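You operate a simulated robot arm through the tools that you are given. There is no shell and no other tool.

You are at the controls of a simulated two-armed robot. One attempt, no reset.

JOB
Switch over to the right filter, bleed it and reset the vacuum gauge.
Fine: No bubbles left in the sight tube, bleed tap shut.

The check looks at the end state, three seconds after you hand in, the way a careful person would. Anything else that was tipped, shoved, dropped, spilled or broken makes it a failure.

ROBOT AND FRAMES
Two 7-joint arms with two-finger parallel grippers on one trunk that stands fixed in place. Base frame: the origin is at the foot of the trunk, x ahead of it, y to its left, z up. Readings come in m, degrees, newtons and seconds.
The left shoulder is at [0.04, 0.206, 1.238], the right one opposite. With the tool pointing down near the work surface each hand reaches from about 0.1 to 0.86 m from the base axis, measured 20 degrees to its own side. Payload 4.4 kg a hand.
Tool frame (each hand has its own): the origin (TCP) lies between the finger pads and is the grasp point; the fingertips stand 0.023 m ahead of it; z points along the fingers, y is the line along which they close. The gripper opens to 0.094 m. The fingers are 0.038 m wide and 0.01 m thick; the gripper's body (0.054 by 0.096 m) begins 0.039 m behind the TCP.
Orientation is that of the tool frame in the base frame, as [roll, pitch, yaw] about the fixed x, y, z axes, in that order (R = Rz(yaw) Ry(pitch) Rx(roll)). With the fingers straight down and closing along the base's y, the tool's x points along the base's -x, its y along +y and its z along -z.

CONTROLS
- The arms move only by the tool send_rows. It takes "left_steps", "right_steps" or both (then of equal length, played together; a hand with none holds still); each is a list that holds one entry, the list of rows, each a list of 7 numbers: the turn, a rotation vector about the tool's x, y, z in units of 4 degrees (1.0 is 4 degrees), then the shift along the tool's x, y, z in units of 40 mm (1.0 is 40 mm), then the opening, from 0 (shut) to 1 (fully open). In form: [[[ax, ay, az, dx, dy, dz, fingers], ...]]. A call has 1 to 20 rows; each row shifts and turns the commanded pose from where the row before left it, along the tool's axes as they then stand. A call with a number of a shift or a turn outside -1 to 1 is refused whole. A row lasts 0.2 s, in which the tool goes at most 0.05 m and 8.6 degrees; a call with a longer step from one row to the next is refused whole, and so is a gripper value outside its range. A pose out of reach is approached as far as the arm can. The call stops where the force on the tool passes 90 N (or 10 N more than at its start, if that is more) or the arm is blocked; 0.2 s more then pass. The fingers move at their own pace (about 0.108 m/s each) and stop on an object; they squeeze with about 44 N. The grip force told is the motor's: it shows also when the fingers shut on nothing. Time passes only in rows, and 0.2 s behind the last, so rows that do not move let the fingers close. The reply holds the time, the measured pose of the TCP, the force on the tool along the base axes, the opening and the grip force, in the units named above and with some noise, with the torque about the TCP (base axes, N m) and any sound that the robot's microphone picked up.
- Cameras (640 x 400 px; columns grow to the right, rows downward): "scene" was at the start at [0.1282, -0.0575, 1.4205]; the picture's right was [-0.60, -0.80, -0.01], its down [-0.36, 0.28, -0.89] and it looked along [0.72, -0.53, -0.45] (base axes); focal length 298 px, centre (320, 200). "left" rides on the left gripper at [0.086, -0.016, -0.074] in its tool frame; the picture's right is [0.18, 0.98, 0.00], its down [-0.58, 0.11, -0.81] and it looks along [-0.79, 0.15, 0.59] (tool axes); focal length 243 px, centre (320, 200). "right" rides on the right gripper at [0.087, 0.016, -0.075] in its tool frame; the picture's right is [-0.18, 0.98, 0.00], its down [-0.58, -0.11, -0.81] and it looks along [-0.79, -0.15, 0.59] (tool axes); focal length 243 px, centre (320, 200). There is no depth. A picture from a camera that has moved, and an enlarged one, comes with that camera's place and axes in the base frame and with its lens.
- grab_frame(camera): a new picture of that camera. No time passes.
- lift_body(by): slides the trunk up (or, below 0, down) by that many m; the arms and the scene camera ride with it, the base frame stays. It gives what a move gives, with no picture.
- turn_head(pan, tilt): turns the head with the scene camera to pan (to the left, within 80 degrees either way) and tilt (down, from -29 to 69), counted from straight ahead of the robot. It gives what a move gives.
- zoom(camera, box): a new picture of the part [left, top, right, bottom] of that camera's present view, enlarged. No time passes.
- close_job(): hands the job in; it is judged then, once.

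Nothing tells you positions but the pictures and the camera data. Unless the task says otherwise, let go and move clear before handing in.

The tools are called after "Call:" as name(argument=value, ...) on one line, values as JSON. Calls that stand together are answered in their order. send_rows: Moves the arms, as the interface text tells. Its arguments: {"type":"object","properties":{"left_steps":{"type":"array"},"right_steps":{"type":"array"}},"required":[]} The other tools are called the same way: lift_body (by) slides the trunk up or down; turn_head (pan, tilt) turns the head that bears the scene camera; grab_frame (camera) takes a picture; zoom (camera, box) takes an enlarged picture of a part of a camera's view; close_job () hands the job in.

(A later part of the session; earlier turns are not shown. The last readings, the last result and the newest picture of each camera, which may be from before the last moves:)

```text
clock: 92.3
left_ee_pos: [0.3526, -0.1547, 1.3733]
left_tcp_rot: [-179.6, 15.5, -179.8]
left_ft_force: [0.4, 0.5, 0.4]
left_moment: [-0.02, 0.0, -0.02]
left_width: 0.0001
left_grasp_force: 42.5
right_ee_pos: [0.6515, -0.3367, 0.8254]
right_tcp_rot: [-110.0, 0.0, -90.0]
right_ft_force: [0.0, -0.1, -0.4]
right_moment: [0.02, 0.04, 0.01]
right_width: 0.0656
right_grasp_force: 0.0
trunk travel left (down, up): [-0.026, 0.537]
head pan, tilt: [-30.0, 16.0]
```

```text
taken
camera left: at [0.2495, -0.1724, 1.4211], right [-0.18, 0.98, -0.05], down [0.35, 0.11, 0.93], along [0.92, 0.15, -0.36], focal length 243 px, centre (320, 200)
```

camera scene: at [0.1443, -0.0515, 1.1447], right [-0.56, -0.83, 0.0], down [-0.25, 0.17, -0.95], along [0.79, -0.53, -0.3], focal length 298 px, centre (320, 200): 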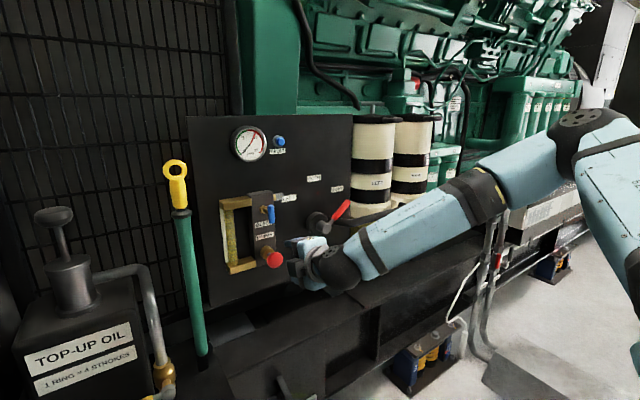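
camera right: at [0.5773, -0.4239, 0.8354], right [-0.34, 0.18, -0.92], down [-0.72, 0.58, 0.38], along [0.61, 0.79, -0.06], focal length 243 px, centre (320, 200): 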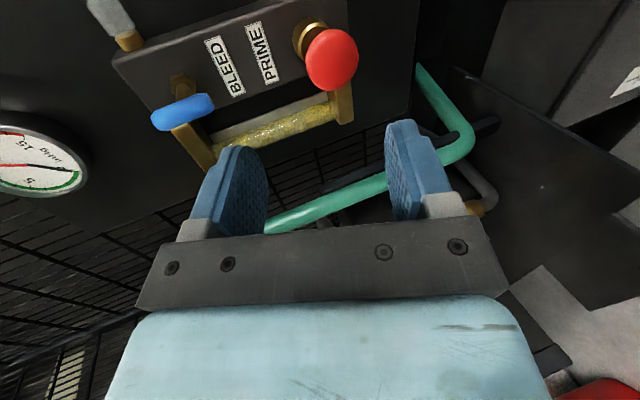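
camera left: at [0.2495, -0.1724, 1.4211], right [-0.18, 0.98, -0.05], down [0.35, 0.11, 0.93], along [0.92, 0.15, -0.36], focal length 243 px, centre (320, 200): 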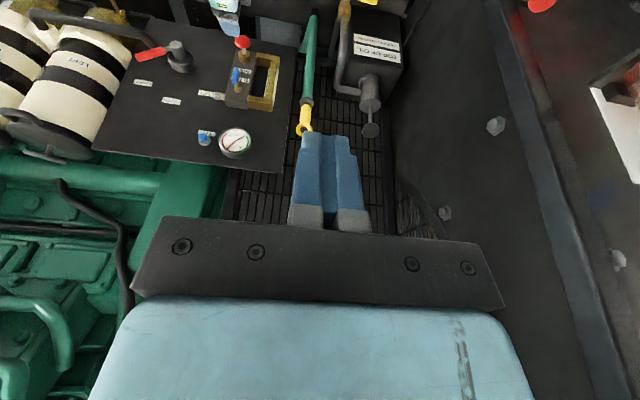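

The head can't pan left because the raised left arm is in its way. I'll keep it turned right, clear of the arm.

Call:
turn_head(pan=-42, tilt=18)

Call:
zoom(camera="scene", box=[180, 160, 340, 300])

Call:
zoom(camera="left", box=[190, 20, 310, 120])

```text
clock: 93.1
left_ee_pos: [0.3517, -0.1596, 1.3725]
left_tcp_rot: [180.0, 15.5, 180.0]
left_ft_force: [-0.1, -0.5, 0.8]
left_moment: [0.01, -0.02, 0.0]
left_width: 0.0
left_grasp_force: 42.5
right_ee_pos: [0.6513, -0.3379, 0.8258]
right_tcp_rot: [-110.1, -0.1, -89.9]
right_ft_force: [-0.1, 0.1, 0.0]
right_moment: [-0.01, -0.03, 0.04]
right_width: 0.0658
right_grasp_force: 0.1
trunk travel left (down, up): [-0.026, 0.537]
head pan, tilt: [-42.0, 18.0]
```

```text
2.86 times, centred on (260, 230) of scene
camera zoom: at [0.1365, -0.0615, 1.1441], right [-0.67, -0.74, 0.0], down [-0.23, 0.21, -0.95], along [0.71, -0.64, -0.31], focal length 852 px, centre (491, 114)
```

zoom: 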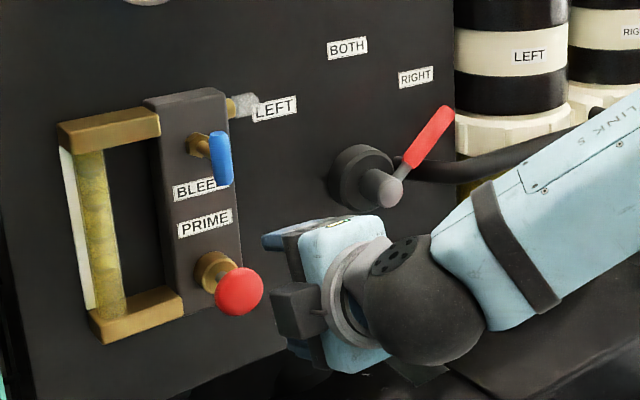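

```text
4.00 times, centred on (250, 70) of left
camera zoom: at [0.2484, -0.1743, 1.4197], right [-0.18, 0.98, -0.05], down [0.34, 0.11, 0.93], along [0.92, 0.15, -0.36], focal length 970 px, centre (600, 720)
```

zoom: 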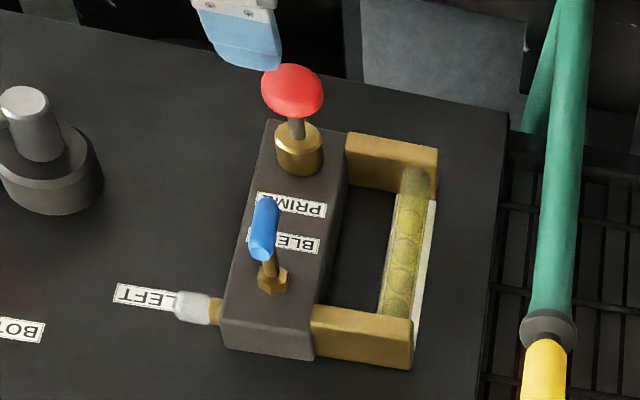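

The knob's centre is at about (0.769, −0.336, 0.770), 4 cm across. I'll close the fingers and bring the tips just in front of it.

Call:
send_rows(right_steps=[[[0, 0, 0, -0.01, 0.1, 0.42, 0], [0, 0, 0, -0.01, 0.1, 0.42, 0], [0, 0, 0, -0.01, 0.1, 0.42, 0], [0, 0, 0, -0.01, 0.1, 0.42, 0], [0, 0, 0, -0.01, 0.1, 0.42, 0]]])

Call:
grab_frame(camera="right")

Call:
zoom(camera="left", box=[190, 20, 310, 120])

Call:
zoom(camera="scene", box=[180, 160, 340, 300])

```text
clock: 94.3
left_ee_pos: [0.3524, -0.1589, 1.3724]
left_tcp_rot: [-179.8, 15.5, -179.9]
left_ft_force: [1.0, 1.0, 0.2]
left_moment: [0.02, 0.02, 0.02]
left_width: 0.0
left_grasp_force: 42.5
right_ee_pos: [0.7231, -0.3366, 0.7764]
right_tcp_rot: [-110.1, 0.2, -90.1]
right_ft_force: [-0.1, 0.3, 0.0]
right_moment: [0.02, 0.01, 0.01]
right_width: 0.0001
right_grasp_force: 41.8
trunk travel left (down, up): [-0.026, 0.537]
head pan, tilt: [-42.0, 18.0]
```

```text
taken
camera right: at [0.6481, -0.4226, 0.787], right [-0.34, 0.19, -0.92], down [-0.72, 0.58, 0.38], along [0.61, 0.79, -0.06], focal length 243 px, centre (320, 200)
```

right: 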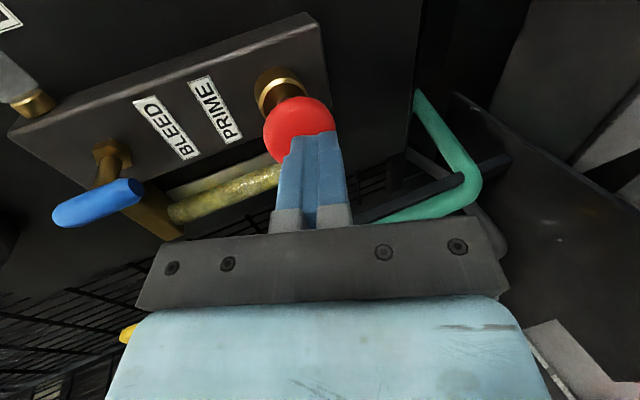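

```text
4.00 times, centred on (250, 70) of left
camera zoom: at [0.249, -0.1738, 1.4202], right [-0.18, 0.98, -0.05], down [0.34, 0.11, 0.93], along [0.92, 0.15, -0.36], focal length 970 px, centre (600, 720)
```

zoom: 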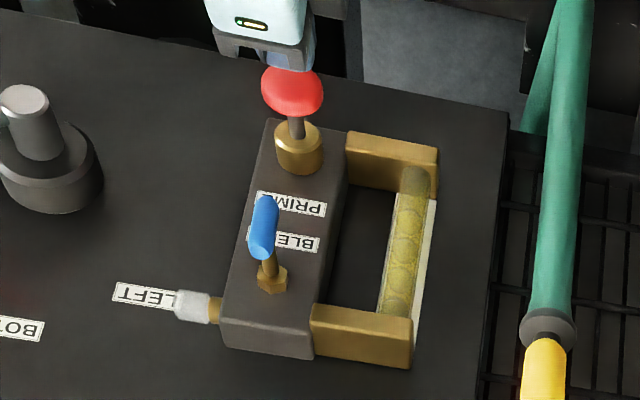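

```text
2.86 times, centred on (260, 230) of scene
camera zoom: at [0.1367, -0.0616, 1.144], right [-0.67, -0.74, 0.0], down [-0.23, 0.21, -0.95], along [0.71, -0.64, -0.31], focal length 852 px, centre (491, 114)
```

zoom: 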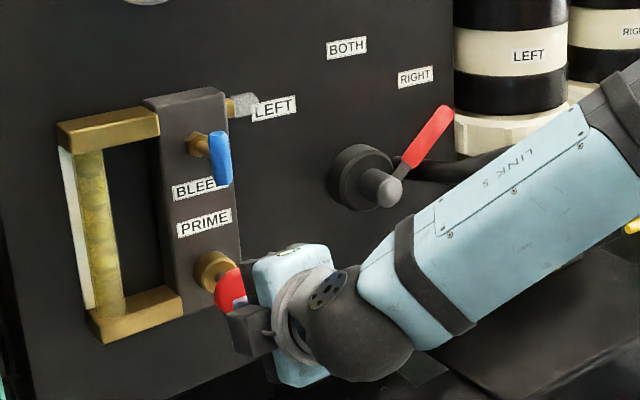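

The tips are lined up with the knob. I'll raise 3 mm and push straight in gently along +x.

Call:
send_rows(right_steps=[[[0, 0, 0, 0, -0.13, 0.15, 0], [0, 0, 0, 0, -0.055, 0.15, 0], [0, 0, 0, 0, -0.055, 0.15, 0], [0, 0, 0, 0, -0.055, 0.15, 0], [0, 0, 0, 0, -0.055, 0.15, 0], [0, 0, 0, 0, -0.055, 0.15, 0]]])

Call:
grab_frame(camera="right")

Call:
zoom(camera="left", box=[190, 20, 310, 120])

```text
clock: 95.8
left_ee_pos: [0.344, -0.1588, 1.3763]
left_tcp_rot: [-179.8, 15.8, -180.0]
left_ft_force: [0.1, 0.9, 0.3]
left_moment: [-0.04, 0.01, 0.03]
left_width: 0.0
left_grasp_force: 42.1
right_ee_pos: [0.7536, -0.3356, 0.7796]
right_tcp_rot: [-110.4, 0.3, -90.0]
right_ft_force: [-66.6, -13.7, 19.6]
right_moment: [0.04, -0.53, -0.33]
right_width: 0.0
right_grasp_force: 42.8
trunk travel left (down, up): [-0.026, 0.537]
head pan, tilt: [-42.0, 18.0]
stopped in row 6 (right hand): the force on the tool passed its limit at 92 N (the readings are from after the stop); the commanded pose is now the measured one
```

```text
taken
camera right: at [0.6798, -0.4221, 0.7907], right [-0.34, 0.19, -0.92], down [-0.72, 0.58, 0.39], along [0.61, 0.79, -0.06], focal length 243 px, centre (320, 200)
```

right: 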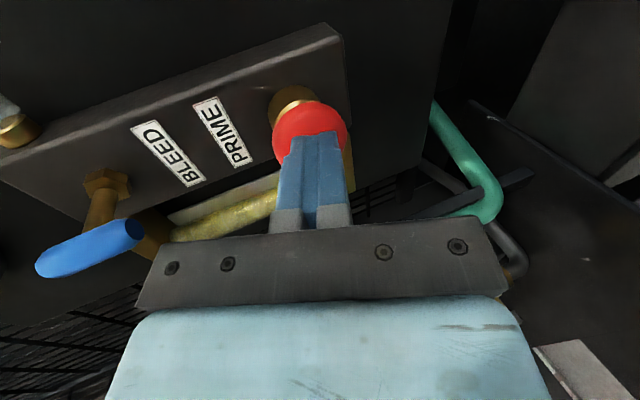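

```text
4.00 times, centred on (250, 70) of left
camera zoom: at [0.2407, -0.1733, 1.4225], right [-0.18, 0.98, -0.05], down [0.34, 0.11, 0.93], along [0.92, 0.15, -0.35], focal length 970 px, centre (600, 720)
```

zoom: 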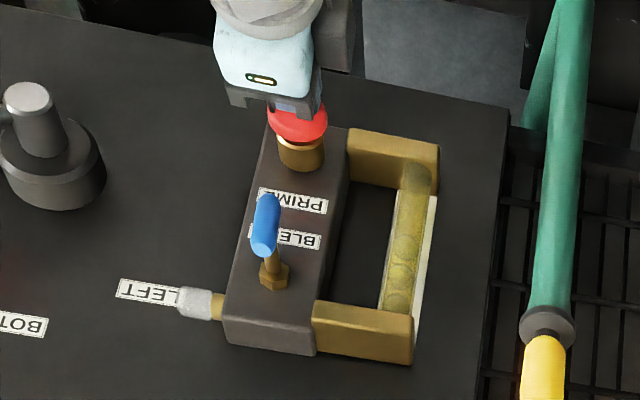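

The knob bottomed out in one full stroke. I'll back off and see whether it springs back, and check the bubbles.

Call:
send_rows(right_steps=[[[0, 0, 0, 0, 0.05, -0.15, 0], [0, 0, 0, 0, 0.05, -0.15, 0], [0, 0, 0, 0, 0.11, -0.3, 0], [0, 0, 0, 0, 0.11, -0.3, 0]]])

Call:
zoom(camera="left", box=[190, 20, 310, 120])

Call:
zoom(camera="scene", box=[185, 170, 255, 290])

Call:
grab_frame(camera="right")

```text
clock: 96.8
left_ee_pos: [0.3518, -0.1593, 1.3732]
left_tcp_rot: [-179.8, 15.5, -179.9]
left_ft_force: [1.0, 0.8, -0.3]
left_moment: [-0.02, -0.01, 0.02]
left_width: 0.0002
left_grasp_force: 42.9
right_ee_pos: [0.7212, -0.3368, 0.7744]
right_tcp_rot: [-110.7, 0.1, -89.8]
right_ft_force: [-0.2, 0.5, 0.4]
right_moment: [0.01, 0.04, -0.01]
right_width: 0.0
right_grasp_force: 42.5
trunk travel left (down, up): [-0.026, 0.537]
head pan, tilt: [-42.0, 18.0]
```

```text
4.00 times, centred on (250, 70) of left
camera zoom: at [0.2482, -0.1736, 1.4202], right [-0.18, 0.98, -0.05], down [0.34, 0.11, 0.93], along [0.92, 0.15, -0.36], focal length 970 px, centre (600, 720)
```

zoom: 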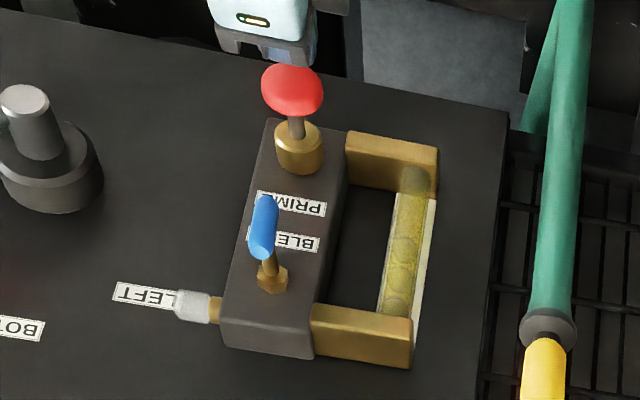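

```text
3.33 times, centred on (220, 230) of scene
camera zoom: at [0.1362, -0.0615, 1.144], right [-0.67, -0.74, 0.0], down [-0.23, 0.21, -0.95], along [0.71, -0.64, -0.31], focal length 994 px, centre (653, 100)
```

zoom: 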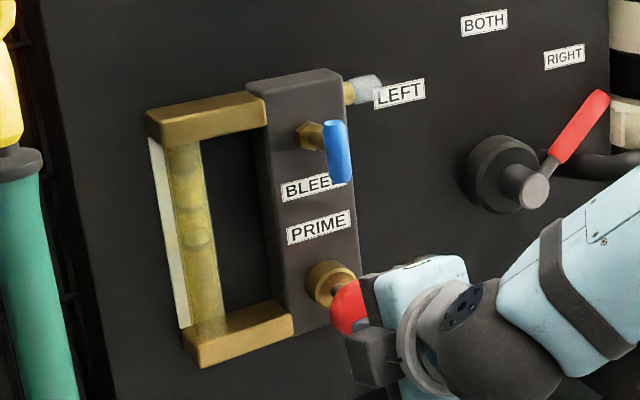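

```text
taken
camera right: at [0.6464, -0.4218, 0.7856], right [-0.35, 0.18, -0.92], down [-0.72, 0.58, 0.39], along [0.6, 0.79, -0.07], focal length 243 px, centre (320, 200)
```

right: 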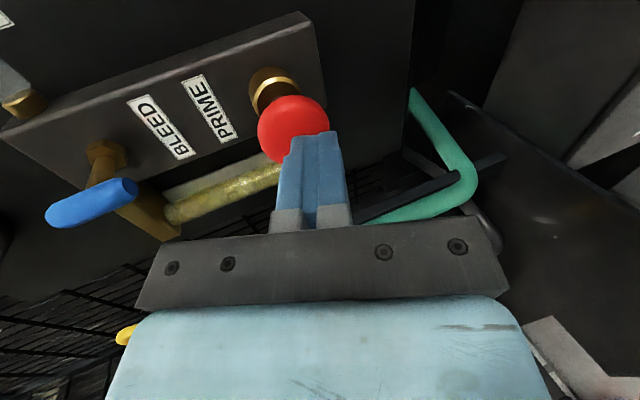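

The knob springs back and the lower bubbles have cleared, so pumping works. I'll do two more strokes.

Call:
send_rows(right_steps=[[[0, 0, 0, 0, -0.14, 0.165, 0], [0, 0, 0, 0, -0.06, 0.165, 0], [0, 0, 0, 0, -0.06, 0.165, 0], [0, 0, 0, 0, -0.06, 0.165, 0], [0, 0, 0, 0, -0.06, 0.15, 0], [0, 0, 0, 0, 0.06, -0.165, 0], [0, 0, 0, 0, 0.06, -0.165, 0], [0, 0, 0, 0, 0.06, -0.165, 0], [0, 0, 0, 0, 0.06, -0.165, 0], [0, 0, 0, 0, 0.06, -0.15, 0]]])

Call:
zoom(camera="left", box=[240, 40, 290, 115])

Call:
zoom(camera="scene", box=[185, 170, 255, 290])

```text
clock: 99.0
left_ee_pos: [0.3531, -0.1591, 1.3724]
left_tcp_rot: [-179.9, 15.5, -179.9]
left_ft_force: [0.0, 0.2, -0.2]
left_moment: [0.01, -0.04, 0.0]
left_width: 0.0
left_grasp_force: 42.1
right_ee_pos: [0.7228, -0.3331, 0.7784]
right_tcp_rot: [-110.7, 0.0, -90.0]
right_ft_force: [0.3, 0.5, 0.6]
right_moment: [0.02, 0.02, -0.02]
right_width: 0.0001
right_grasp_force: 42.6
trunk travel left (down, up): [-0.026, 0.537]
head pan, tilt: [-42.0, 18.0]
```

```text
5.33 times, centred on (265, 78) of left
camera zoom: at [0.2485, -0.1737, 1.4203], right [-0.18, 0.98, -0.05], down [0.34, 0.11, 0.93], along [0.92, 0.15, -0.36], focal length 1294 px, centre (613, 853)
```

zoom: 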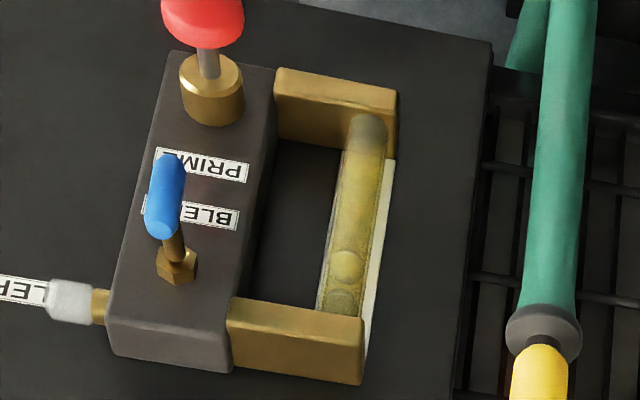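

```text
3.33 times, centred on (220, 230) of scene
camera zoom: at [0.1364, -0.0616, 1.1441], right [-0.67, -0.74, 0.0], down [-0.23, 0.21, -0.95], along [0.71, -0.64, -0.31], focal length 994 px, centre (653, 100)
```

zoom: 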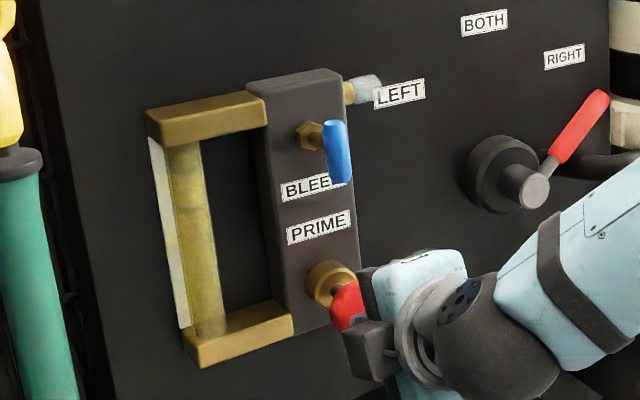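

There are fewer bubbles now, near the top only. I'll take two more strokes.

Call:
send_rows(right_steps=[[[0, 0, 0, 0, -0.06, 0.165, 0], [0, 0, 0, 0, -0.06, 0.165, 0], [0, 0, 0, 0, -0.06, 0.165, 0], [0, 0, 0, 0, -0.06, 0.165, 0], [0, 0, 0, 0, -0.06, 0.15, 0], [0, 0, 0, 0, 0.06, -0.165, 0], [0, 0, 0, 0, 0.06, -0.165, 0], [0, 0, 0, 0, 0.06, -0.165, 0], [0, 0, 0, 0, 0.06, -0.165, 0], [0, 0, 0, 0, 0.06, -0.15, 0], [0, 0, 0, 0, -0.06, 0.165, 0], [0, 0, 0, 0, -0.06, 0.165, 0], [0, 0, 0, 0, -0.06, 0.165, 0], [0, 0, 0, 0, -0.06, 0.165, 0], [0, 0, 0, 0, -0.06, 0.15, 0], [0, 0, 0, 0, 0.06, -0.165, 0], [0, 0, 0, 0, 0.06, -0.165, 0], [0, 0, 0, 0, 0.06, -0.165, 0], [0, 0, 0, 0, 0.06, -0.165, 0], [0, 0, 0, 0, 0.06, -0.15, 0]]])

Call:
zoom(camera="left", box=[240, 40, 290, 115])

Call:
zoom(camera="scene", box=[185, 190, 235, 290])

```text
clock: 103.2
left_ee_pos: [0.3515, -0.1574, 1.3721]
left_tcp_rot: [-179.7, 15.5, -179.8]
left_ft_force: [0.4, 0.0, 0.2]
left_moment: [0.01, 0.02, -0.04]
left_width: 0.0002
left_grasp_force: 42.2
right_ee_pos: [0.7236, -0.3351, 0.7796]
right_tcp_rot: [-110.7, 0.1, -89.9]
right_ft_force: [0.5, 0.1, 0.5]
right_moment: [0.0, 0.02, 0.0]
right_width: 0.0001
right_grasp_force: 41.9
trunk travel left (down, up): [-0.026, 0.537]
head pan, tilt: [-42.0, 18.0]
```

```text
5.33 times, centred on (265, 78) of left
camera zoom: at [0.2485, -0.1737, 1.4203], right [-0.18, 0.98, -0.05], down [0.34, 0.11, 0.93], along [0.92, 0.15, -0.36], focal length 1294 px, centre (613, 853)
```

zoom: 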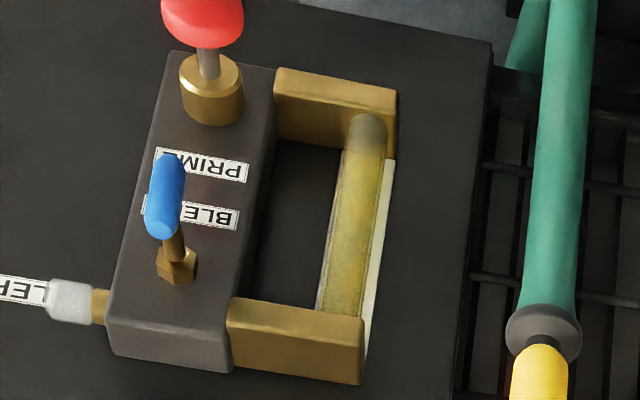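

```text
4.00 times, centred on (210, 240) of scene
camera zoom: at [0.1364, -0.0615, 1.1441], right [-0.67, -0.74, 0.0], down [-0.23, 0.21, -0.95], along [0.71, -0.64, -0.31], focal length 1193 px, centre (760, 40)
```

zoom: 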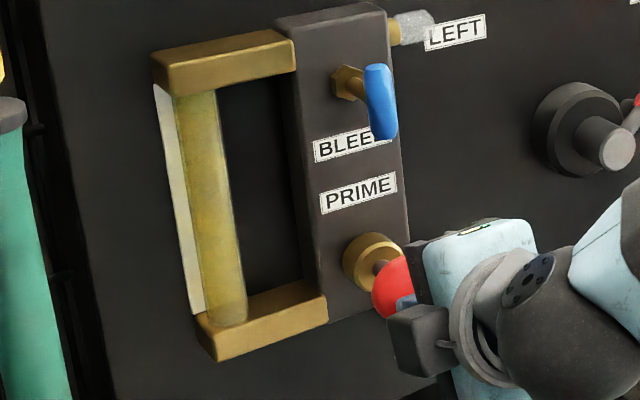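

The tube looks clear. I'll check it from the right camera too before shutting the tap.

Call:
zoom(camera="right", box=[120, 60, 320, 260])

Call:
zoom(camera="left", box=[258, 58, 278, 108])

```text
2.00 times, centred on (220, 160) of right
camera zoom: at [0.6476, -0.4212, 0.7897], right [-0.35, 0.18, -0.92], down [-0.72, 0.58, 0.39], along [0.6, 0.79, -0.07], focal length 485 px, centre (520, 280)
```

zoom: 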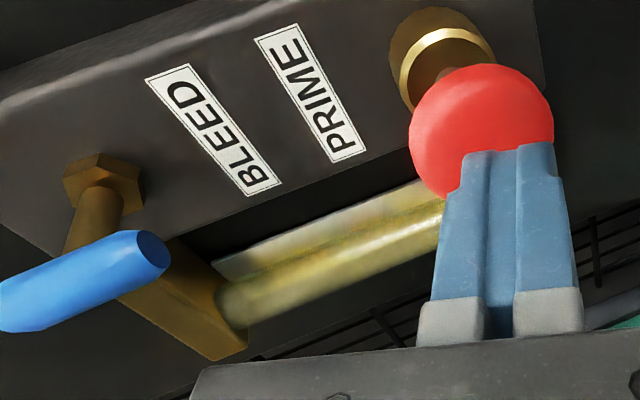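

```text
8.00 times, centred on (268, 83) of left
camera zoom: at [0.2485, -0.1737, 1.4203], right [-0.18, 0.98, -0.05], down [0.34, 0.11, 0.93], along [0.92, 0.15, -0.36], focal length 1941 px, centre (736, 1136)
```

zoom: 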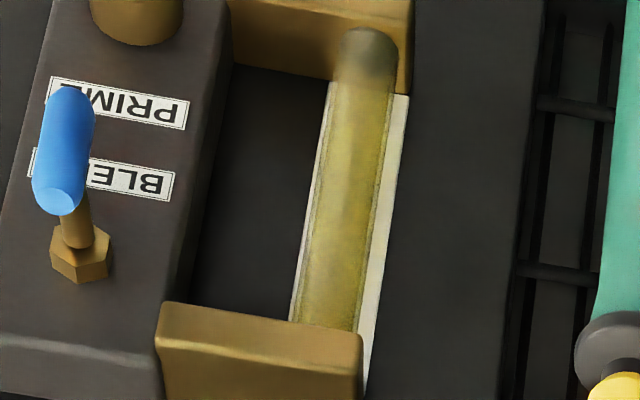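

The tube is clear from every view. Now I'll shut the tap: back off, rise, level the tool and roll to −180° to grip the vertical handle.

Call:
send_rows(right_steps=[[[0, 0, 0, 0, 0, -0.7, 0], [0, 0, 0, 0, 0, -0.8, 0], [0, 0, 0, 0, -0.588, -0.214, 0.45], [0, 0, 0, 0, -0.588, -0.214, 0.45], [0, 0, 0, 0, -0.588, -0.214, 0.45], [0, 0, 0, 0, -0.588, -0.214, 0.45], [1, 0, 0, 0, 0, 0, 0.45], [1, 0, 0, 0, 0, 0, 0.45], [1, 0, 0, 0, 0, 0, 0.45], [1, 0, 0, 0, 0, 0, 0.45], [1, 0, 0, 0, 0, 0, 0.45], [0.17, 0, 0, 0, 0, 0, 0.45]]])

Call:
send_rows(right_steps=[[[0, 0, -1, 0, 0, 0, 0.45], [0, 0, -1, 0, 0, 0, 0.45], [0, 0, -1, 0, 0, 0, 0.45], [0, 0, -1, 0, 0, 0, 0.45], [0, 0, -1, 0, 0, 0, 0.45], [0, 0, -1, 0, 0, 0, 0.45], [0, 0, -1, 0, 0, 0, 0.45], [0, 0, -1, 0, 0, 0, 0.45], [0, 0, -1, 0, 0, 0, 0.45], [0, 0, -1, 0, 0, 0, 0.45], [0, 0, -1, 0, 0, 0, 0.45], [0, 0, -1, 0, 0, 0, 0.45], [0, 0, -1, 0, 0, 0, 0.45], [0, 0, -1, 0, 0, 0, 0.45], [0, 0, -1, 0, 0, 0, 0.45], [0, 0, -1, 0, 0, 0, 0.45], [0, 0, -1, 0, 0, 0, 0.45], [0, 0, -1, 0, 0, 0, 0.45], [0, 0, -1, 0, 0, 0, 0.45], [0, 0, -1, 0, 0, 0, 0.45]]])

Call:
grab_frame(camera="right")

Call:
zoom(camera="scene", box=[180, 160, 340, 300])

```text
clock: 105.8
left_ee_pos: [0.3518, -0.1578, 1.3724]
left_tcp_rot: [-179.8, 15.5, -179.9]
left_ft_force: [-0.5, -0.4, -0.1]
left_moment: [0.01, -0.05, 0.02]
left_width: 0.0002
left_grasp_force: 42.5
right_ee_pos: [0.6671, -0.3357, 0.9015]
right_tcp_rot: [-90.0, 0.1, -89.9]
right_ft_force: [0.3, 0.8, -0.5]
right_moment: [-0.03, -0.01, 0.02]
right_width: 0.0423
right_grasp_force: 0.0
trunk travel left (down, up): [-0.026, 0.537]
head pan, tilt: [-42.0, 18.0]
```

```text
clock: 110.0
left_ee_pos: [0.3525, -0.1575, 1.373]
left_tcp_rot: [-179.8, 15.5, -179.8]
left_ft_force: [-0.8, 0.5, -0.7]
left_moment: [-0.03, 0.03, 0.0]
left_width: 0.0001
left_grasp_force: 42.1
right_ee_pos: [0.6677, -0.3352, 0.9015]
right_tcp_rot: [-89.9, -80.0, -89.9]
right_ft_force: [-0.5, 0.8, -0.2]
right_moment: [0.01, -0.01, 0.02]
right_width: 0.0425
right_grasp_force: 0.1
trunk travel left (down, up): [-0.026, 0.537]
head pan, tilt: [-42.0, 18.0]
```

```text
taken
camera right: at [0.5936, -0.3671, 0.9826], right [0.0, -0.94, -0.35], down [-0.81, 0.21, -0.55], along [0.59, 0.29, -0.75], focal length 243 px, centre (320, 200)
```

right: 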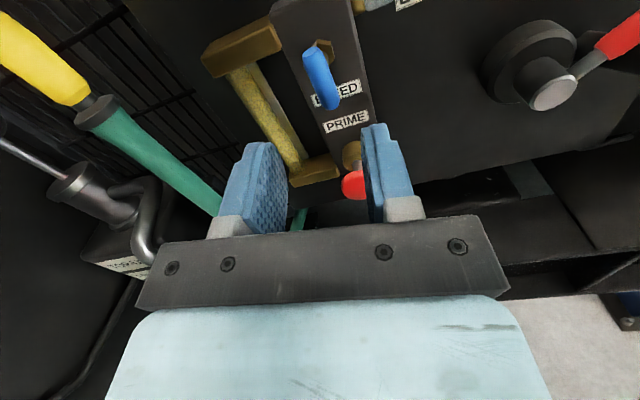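

```text
2.86 times, centred on (260, 230) of scene
camera zoom: at [0.1364, -0.0615, 1.144], right [-0.67, -0.74, 0.0], down [-0.23, 0.21, -0.95], along [0.71, -0.64, -0.31], focal length 852 px, centre (491, 114)
```

zoom: 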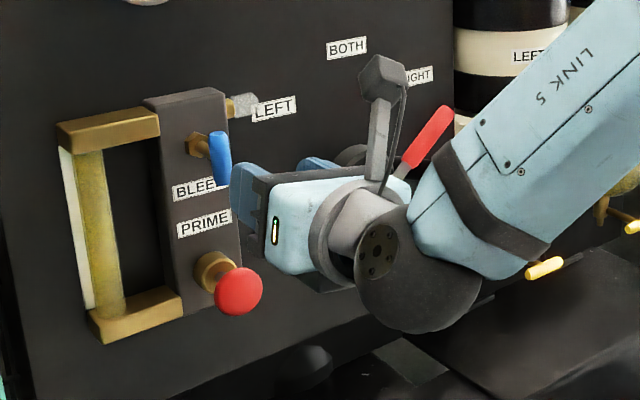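

I'll finish the roll and slide over the vertical handle.

Call:
send_rows(right_steps=[[[0, 0, -1, 0, 0, 0, 0.45], [0, 0, -1, 0, 0, 0, 0.45], [0, 0, -0.9, -0.14, 0.04, 0, 0.45], [0, 0, 0, 0, 0, 0.5, 0.45], [0, 0, 0, 0, 0, 0.5, 0.45], [0, 0, 0, 0, 0, 0.5, 0.45], [0, 0, 0, 0, 0, 0.4, 0.45]]])

Call:
grab_frame(camera="right")

Call:
zoom(camera="left", box=[190, 20, 310, 120])

```text
clock: 111.6
left_ee_pos: [0.353, -0.1574, 1.3721]
left_tcp_rot: [-179.8, 15.5, -179.9]
left_ft_force: [0.2, -0.5, -0.8]
left_moment: [-0.01, 0.01, -0.01]
left_width: 0.0001
left_grasp_force: 42.0
right_ee_pos: [0.7426, -0.3374, 0.8954]
right_tcp_rot: [90.9, -88.5, 89.2]
right_ft_force: [0.7, -0.5, 0.0]
right_moment: [0.01, 0.0, -0.01]
right_width: 0.0424
right_grasp_force: 0.1
trunk travel left (down, up): [-0.026, 0.537]
head pan, tilt: [-42.0, 18.0]
```

```text
taken
camera right: at [0.669, -0.3514, 0.9811], right [0.0, -0.99, -0.16], down [-0.81, 0.09, -0.58], along [0.59, 0.13, -0.8], focal length 243 px, centre (320, 200)
```

right: 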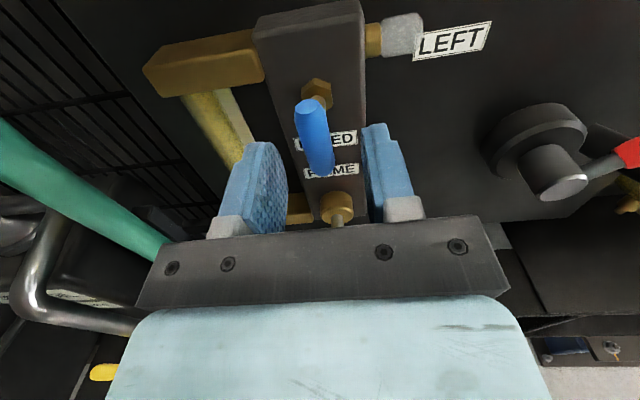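

```text
4.00 times, centred on (250, 70) of left
camera zoom: at [0.2487, -0.1737, 1.4202], right [-0.18, 0.98, -0.05], down [0.34, 0.11, 0.93], along [0.92, 0.15, -0.36], focal length 970 px, centre (600, 720)
```

zoom: 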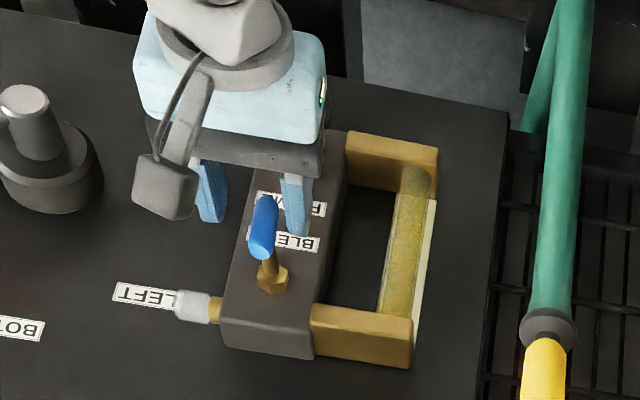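

Well aligned. I'll go forward the last 3 cm, grip, and start turning back to horizontal.

Call:
send_rows(right_steps=[[[0, 0, 0, 0, 0, 0.37, 0.45], [0, 0, 0, 0, 0, 0.37, 0.45], [0, 0, 0, 0, 0, 0, 0], [0, 0, 0, 0, 0, 0, 0], [0, 0, 0, 0, 0, 0, 0], [0, 0, 0, 0, 0, 0, 0]]])

Call:
send_rows(right_steps=[[[0, 0, 0.9, 0, 0, 0, 0], [0, 0, 0.9, 0, 0, 0, 0], [0, 0, 0.9, 0, 0, 0, 0], [0, 0, 0.9, 0, 0, 0, 0], [0, 0, 0.9, 0, 0, 0, 0], [0, 0, 0.9, 0, 0, 0, 0], [0, 0, 0.9, 0, 0, 0, 0], [0, 0, 0.9, 0, 0, 0, 0], [0, 0, 0.9, 0, 0, 0, 0], [0, 0, 0.9, 0, 0, 0, 0]]])

Call:
zoom(camera="scene", box=[180, 160, 340, 300])

```text
clock: 113.0
left_ee_pos: [0.3525, -0.1567, 1.3715]
left_tcp_rot: [-179.8, 15.6, -179.9]
left_ft_force: [-1.0, -0.4, 1.1]
left_moment: [0.03, 0.02, 0.0]
left_width: 0.0001
left_grasp_force: 42.1
right_ee_pos: [0.7721, -0.3357, 0.8939]
right_tcp_rot: [92.5, -88.4, 87.7]
right_ft_force: [1.1, 12.7, -3.0]
right_moment: [-0.02, 0.12, 0.01]
right_width: 0.0139
right_grasp_force: 45.2
trunk travel left (down, up): [-0.026, 0.537]
head pan, tilt: [-42.0, 18.0]
```

```text
clock: 115.2
left_ee_pos: [0.3521, -0.1567, 1.3721]
left_tcp_rot: [-179.6, 15.5, -179.9]
left_ft_force: [-0.1, 0.7, -0.2]
left_moment: [-0.01, 0.0, 0.0]
left_width: 0.0
left_grasp_force: 42.3
right_ee_pos: [0.7729, -0.336, 0.8955]
right_tcp_rot: [-90.1, -55.5, -89.8]
right_ft_force: [-5.7, 21.1, -5.2]
right_moment: [0.0, -0.54, -0.33]
right_width: 0.0139
right_grasp_force: 45.4
trunk travel left (down, up): [-0.026, 0.537]
head pan, tilt: [-42.0, 18.0]
```

```text
2.86 times, centred on (260, 230) of scene
camera zoom: at [0.1364, -0.0601, 1.1441], right [-0.67, -0.74, 0.0], down [-0.23, 0.21, -0.95], along [0.71, -0.64, -0.31], focal length 852 px, centre (491, 114)
```

zoom: 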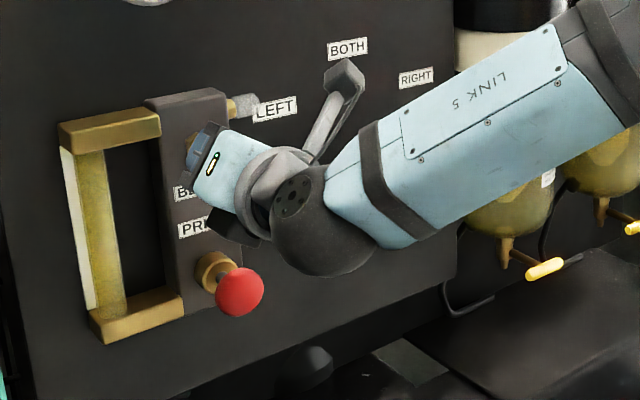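

The handle is following. I'll continue to horizontal, then press lightly onto the stop.

Call:
send_rows(right_steps=[[[0, 0, 0.9, 0, 0, 0, 0], [0, 0, 0.9, 0, 0, 0, 0], [0, 0, 0.9, 0, 0, 0, 0], [0, 0, 0.9, 0, 0, 0, 0], [0, 0, 0.9, 0, 0, 0, 0], [0, 0, 0.9, 0, 0, 0, 0], [0, 0, 0.9, 0, 0, 0, 0], [0, 0, 0.9, 0, 0, 0, 0], [0, 0, 0.9, 0, 0, 0, 0], [0, 0, 0.9, 0, 0, 0, 0], [0, 0, 0.9, 0, 0, 0, 0], [0, 0, 0.9, 0, 0, 0, 0], [0, 0, 0.9, 0, 0, 0, 0], [0, 0, 0.9, 0, 0, 0, 0], [0, 0, 0.7, 0, 0, 0, 0], [0, 0, 0.6, 0, 0, 0, 0]]])

Call:
send_rows(right_steps=[[[0, 0, 0.5, 0, 0, 0, 0], [0, 0, 0.5, 0, 0, 0, 0], [0, 0, 0, 0, 0, 0, 0]]])

Call:
grab_frame(camera="right")

```text
clock: 118.6
left_ee_pos: [0.3521, -0.1571, 1.372]
left_tcp_rot: [-179.8, 15.4, -179.9]
left_ft_force: [1.2, 0.9, 0.3]
left_moment: [0.03, 0.03, 0.01]
left_width: 0.0
left_grasp_force: 42.1
right_ee_pos: [0.7723, -0.3361, 0.8931]
right_tcp_rot: [-90.1, 0.0, -89.7]
right_ft_force: [-16.5, 14.4, -13.7]
right_moment: [-0.09, 0.04, 1.08]
right_width: 0.0138
right_grasp_force: 45.1
trunk travel left (down, up): [-0.026, 0.537]
head pan, tilt: [-42.0, 18.0]
```

```text
clock: 119.4
left_ee_pos: [0.352, -0.1562, 1.3733]
left_tcp_rot: [-179.7, 15.4, -179.9]
left_ft_force: [0.3, 0.3, 0.7]
left_moment: [0.02, -0.02, 0.02]
left_width: 0.0
left_grasp_force: 42.2
right_ee_pos: [0.7719, -0.3348, 0.8949]
right_tcp_rot: [-89.9, 4.2, -89.9]
right_ft_force: [-16.7, 12.9, -12.6]
right_moment: [-1.82, 0.0, 0.62]
right_width: 0.015
right_grasp_force: 44.9
trunk travel left (down, up): [-0.026, 0.537]
head pan, tilt: [-42.0, 18.0]
```

```text
taken
camera right: at [0.6991, -0.4213, 0.8721], right [0.0, 0.25, -0.97], down [-0.81, 0.57, 0.15], along [0.59, 0.78, 0.2], focal length 243 px, centre (320, 200)
```

right: 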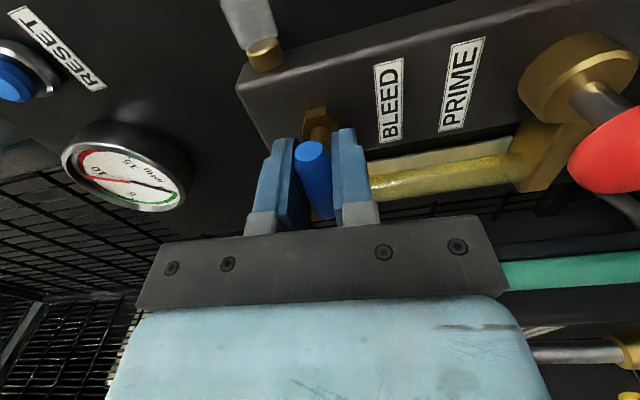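

That's a firm stop at horizontal, so the tap is shut. I'll relax the turn, release and back off straight.

Call:
send_rows(right_steps=[[[0, 0, -0.5, 0, 0, 0, 0], [0, 0, -0.45, 0, 0, 0, 0], [0, 0, 0, 0, 0, 0, 0.45], [0, 0, 0, 0, 0, 0, 0.45], [0, 0, 0, 0, 0, 0, 0.45], [0, 0, 0, 0, 0, -0.4, 0.45], [0, 0, 0, 0, 0, -0.7, 0.45], [0, 0, 0, 0, 0, -0.8, 0.45], [0, 0, 0, 0, 0, -0.8, 0.45]]])

Call:
zoom(camera="scene", box=[180, 160, 340, 300])

Call:
zoom(camera="left", box=[190, 20, 310, 120])

Call:
grab_frame(camera="right")

```text
clock: 121.4
left_ee_pos: [0.3521, -0.1578, 1.3728]
left_tcp_rot: [-179.8, 15.5, -179.9]
left_ft_force: [0.2, 0.8, -0.1]
left_moment: [0.01, 0.0, -0.01]
left_width: 0.0
left_grasp_force: 42.4
right_ee_pos: [0.6627, -0.3365, 0.8956]
right_tcp_rot: [-90.0, 0.3, -89.9]
right_ft_force: [0.2, 0.6, 0.5]
right_moment: [0.03, 0.0, 0.02]
right_width: 0.042
right_grasp_force: 0.1
trunk travel left (down, up): [-0.026, 0.537]
head pan, tilt: [-42.0, 18.0]
```

```text
2.86 times, centred on (260, 230) of scene
camera zoom: at [0.1362, -0.0616, 1.1441], right [-0.67, -0.74, 0.0], down [-0.23, 0.21, -0.95], along [0.71, -0.64, -0.31], focal length 852 px, centre (491, 114)
```

zoom: 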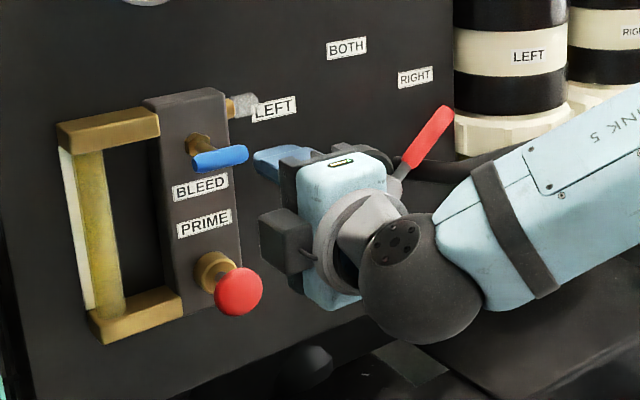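

```text
4.00 times, centred on (250, 70) of left
camera zoom: at [0.2482, -0.1738, 1.4204], right [-0.18, 0.98, -0.05], down [0.34, 0.11, 0.93], along [0.92, 0.15, -0.36], focal length 970 px, centre (600, 720)
```

zoom: 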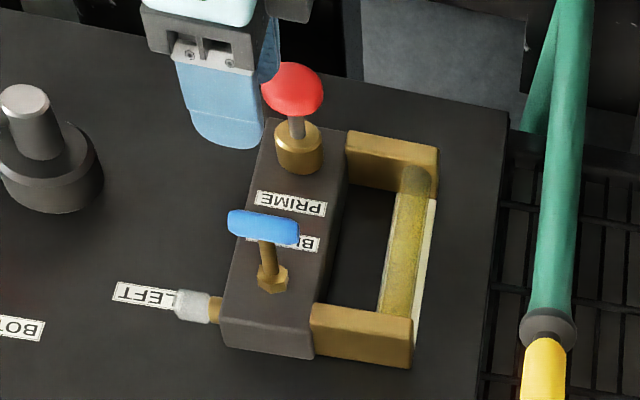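

```text
taken
camera right: at [0.5905, -0.4233, 0.8781], right [0.0, 0.19, -0.98], down [-0.81, 0.58, 0.11], along [0.59, 0.79, 0.15], focal length 243 px, centre (320, 200)
```

right: 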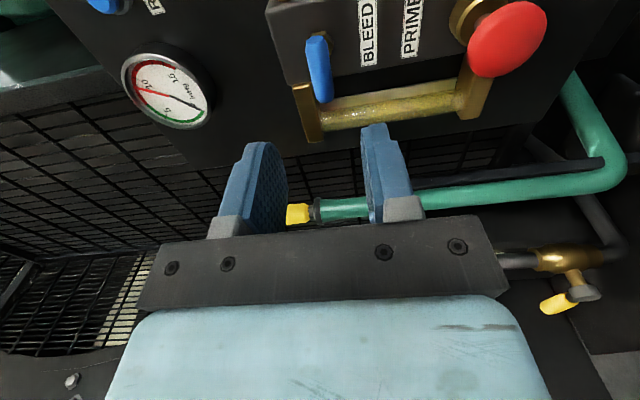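

The tap is horizontal and shut, and the tube is clear. Next is the gauge reset button, so I'll take measurements of it.

Call:
zoom(camera="scene", box=[180, 110, 300, 200])

Call:
zoom(camera="left", box=[180, 110, 260, 170])

Call:
zoom(camera="right", box=[60, 0, 240, 140])

```text
4.44 times, centred on (240, 155) of scene
camera zoom: at [0.1362, -0.0616, 1.1441], right [-0.67, -0.74, 0.0], down [-0.23, 0.21, -0.95], along [0.71, -0.64, -0.31], focal length 1326 px, centre (676, 400)
```

zoom: 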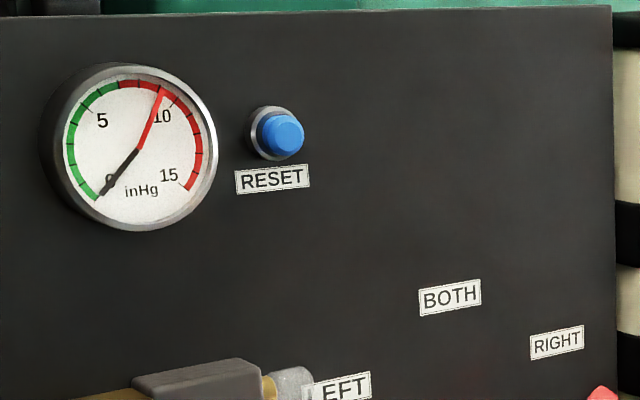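

```text
6.67 times, centred on (220, 140) of left
camera zoom: at [0.2482, -0.1738, 1.4204], right [-0.18, 0.98, -0.05], down [0.34, 0.11, 0.93], along [0.92, 0.15, -0.36], focal length 1618 px, centre (987, 600)
```

zoom: 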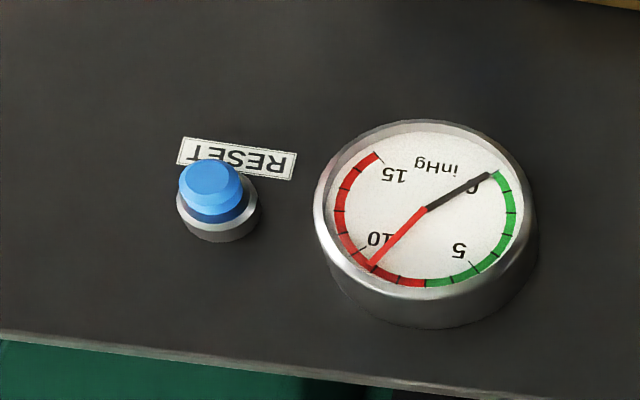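

```text
2.86 times, centred on (150, 70) of right
camera zoom: at [0.5905, -0.4233, 0.8781], right [0.0, 0.19, -0.98], down [-0.81, 0.58, 0.11], along [0.59, 0.79, 0.15], focal length 693 px, centre (806, 571)
```

zoom: 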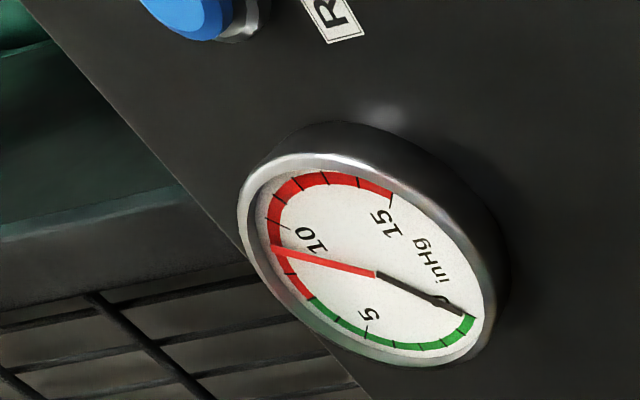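

The reset button's face is at about (0.833, −0.399, 1.057), with the telltale still at ~9.5. I'll raise the hand with fingers closed and line up in front of it.

Call:
send_rows(right_steps=[[[0, 0, 0, 0.26, -0.672, 0, 0], [0, 0, 0, 0.26, -0.672, 0, 0], [0, 0, 0, 0.26, -0.672, 0, 0], [0, 0, 0, 0.26, -0.672, 0, 0], [0, 0, 0, 0.26, -0.672, 0, 0], [0, 0, 0, 0.26, -0.672, 0, 0], [0, 0, 0, 0, 0, 0.6, 0], [0, 0, 0, 0, 0, 0.6, 0], [0, 0, 0, 0, 0, 0.6, 0], [0, 0, 0, 0, 0, 0.6, 0]]])

Call:
zoom(camera="scene", box=[180, 90, 340, 220])

Call:
zoom(camera="left", box=[150, 60, 290, 180])

Call:
grab_frame(camera="right")

```text
clock: 123.6
left_ee_pos: [0.3523, -0.158, 1.3715]
left_tcp_rot: [-179.9, 15.6, -179.8]
left_ft_force: [-0.6, 0.5, 0.1]
left_moment: [0.0, 0.01, 0.01]
left_width: 0.0002
left_grasp_force: 42.6
right_ee_pos: [0.7628, -0.3985, 1.0568]
right_tcp_rot: [-89.9, 0.4, -89.9]
right_ft_force: [1.2, -0.1, -0.4]
right_moment: [-0.02, -0.01, 0.01]
right_width: 0.0
right_grasp_force: 42.9
trunk travel left (down, up): [-0.026, 0.537]
head pan, tilt: [-42.0, 18.0]
```

```text
3.08 times, centred on (260, 155) of scene
camera zoom: at [0.1367, -0.0615, 1.144], right [-0.67, -0.74, 0.0], down [-0.23, 0.21, -0.95], along [0.71, -0.64, -0.31], focal length 918 px, centre (505, 338)
```

zoom: 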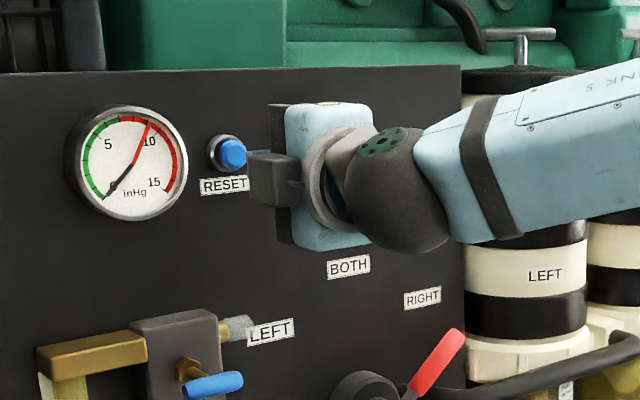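

```text
3.33 times, centred on (220, 120) of left
camera zoom: at [0.2489, -0.1736, 1.4202], right [-0.18, 0.98, -0.05], down [0.34, 0.11, 0.93], along [0.92, 0.15, -0.36], focal length 809 px, centre (653, 467)
```

zoom: 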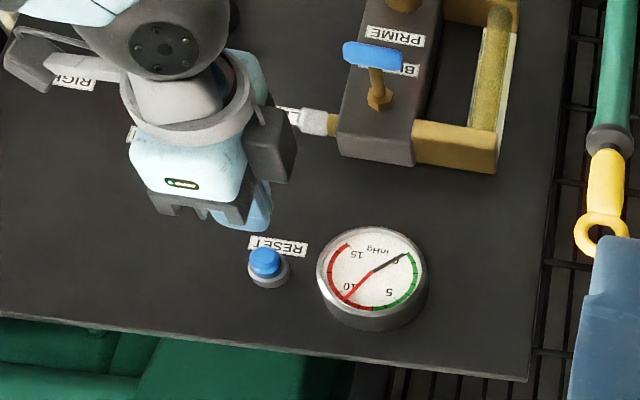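

```text
taken
camera right: at [0.6886, -0.4846, 1.0393], right [0.0, 0.19, -0.98], down [-0.81, 0.58, 0.11], along [0.59, 0.79, 0.15], focal length 243 px, centre (320, 200)
```

right: 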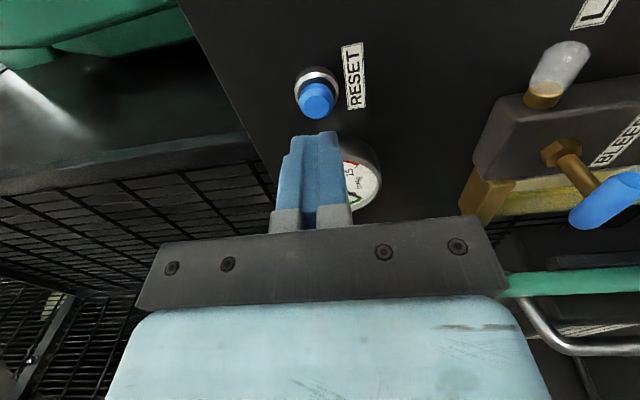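

The alignment matches the projection. I'll approach and press gently in small steps.

Call:
send_rows(right_steps=[[[0, 0, 0, 0, 0, 0.5, 0], [0, 0, 0, 0, 0, 0.5, 0], [0, 0, 0, 0, 0, 0.12, 0], [0, 0, 0, 0, 0, 0.1, 0], [0, 0, 0, 0, 0, 0.1, 0]]])

Call:
zoom(camera="scene", box=[180, 110, 300, 200])

Call:
zoom(camera="left", box=[180, 90, 260, 170])

```text
clock: 124.8
left_ee_pos: [0.3506, -0.1583, 1.3729]
left_tcp_rot: [-179.9, 15.6, -179.9]
left_ft_force: [0.9, -0.6, 0.0]
left_moment: [0.01, 0.0, 0.03]
left_width: 0.0
left_grasp_force: 42.1
right_ee_pos: [0.8125, -0.3997, 1.0562]
right_tcp_rot: [-90.0, 0.3, -90.0]
right_ft_force: [-25.2, -1.8, -6.7]
right_moment: [-0.11, 0.21, -0.01]
right_width: 0.0002
right_grasp_force: 42.1
trunk travel left (down, up): [-0.026, 0.537]
head pan, tilt: [-42.0, 18.0]
heard: click
```

```text
4.44 times, centred on (240, 155) of scene
camera zoom: at [0.1347, -0.0622, 1.1441], right [-0.67, -0.74, 0.0], down [-0.23, 0.21, -0.95], along [0.71, -0.64, -0.31], focal length 1326 px, centre (676, 400)
```

zoom: 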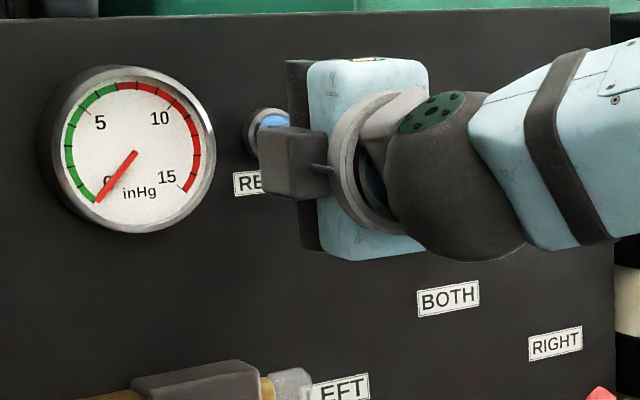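

```text
5.00 times, centred on (220, 130) of left
camera zoom: at [0.2463, -0.1745, 1.4205], right [-0.18, 0.98, -0.05], down [0.34, 0.11, 0.93], along [0.92, 0.15, -0.36], focal length 1213 px, centre (820, 550)
```

zoom: 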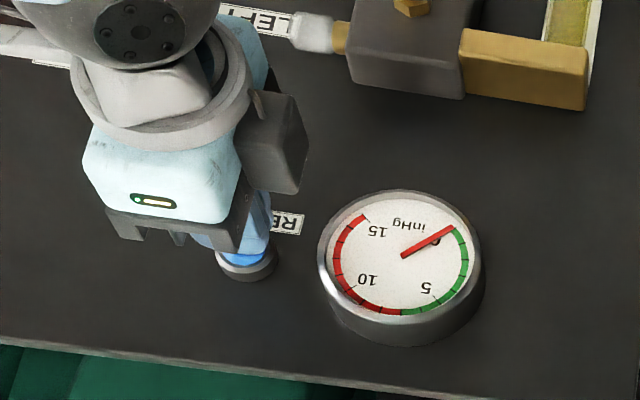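

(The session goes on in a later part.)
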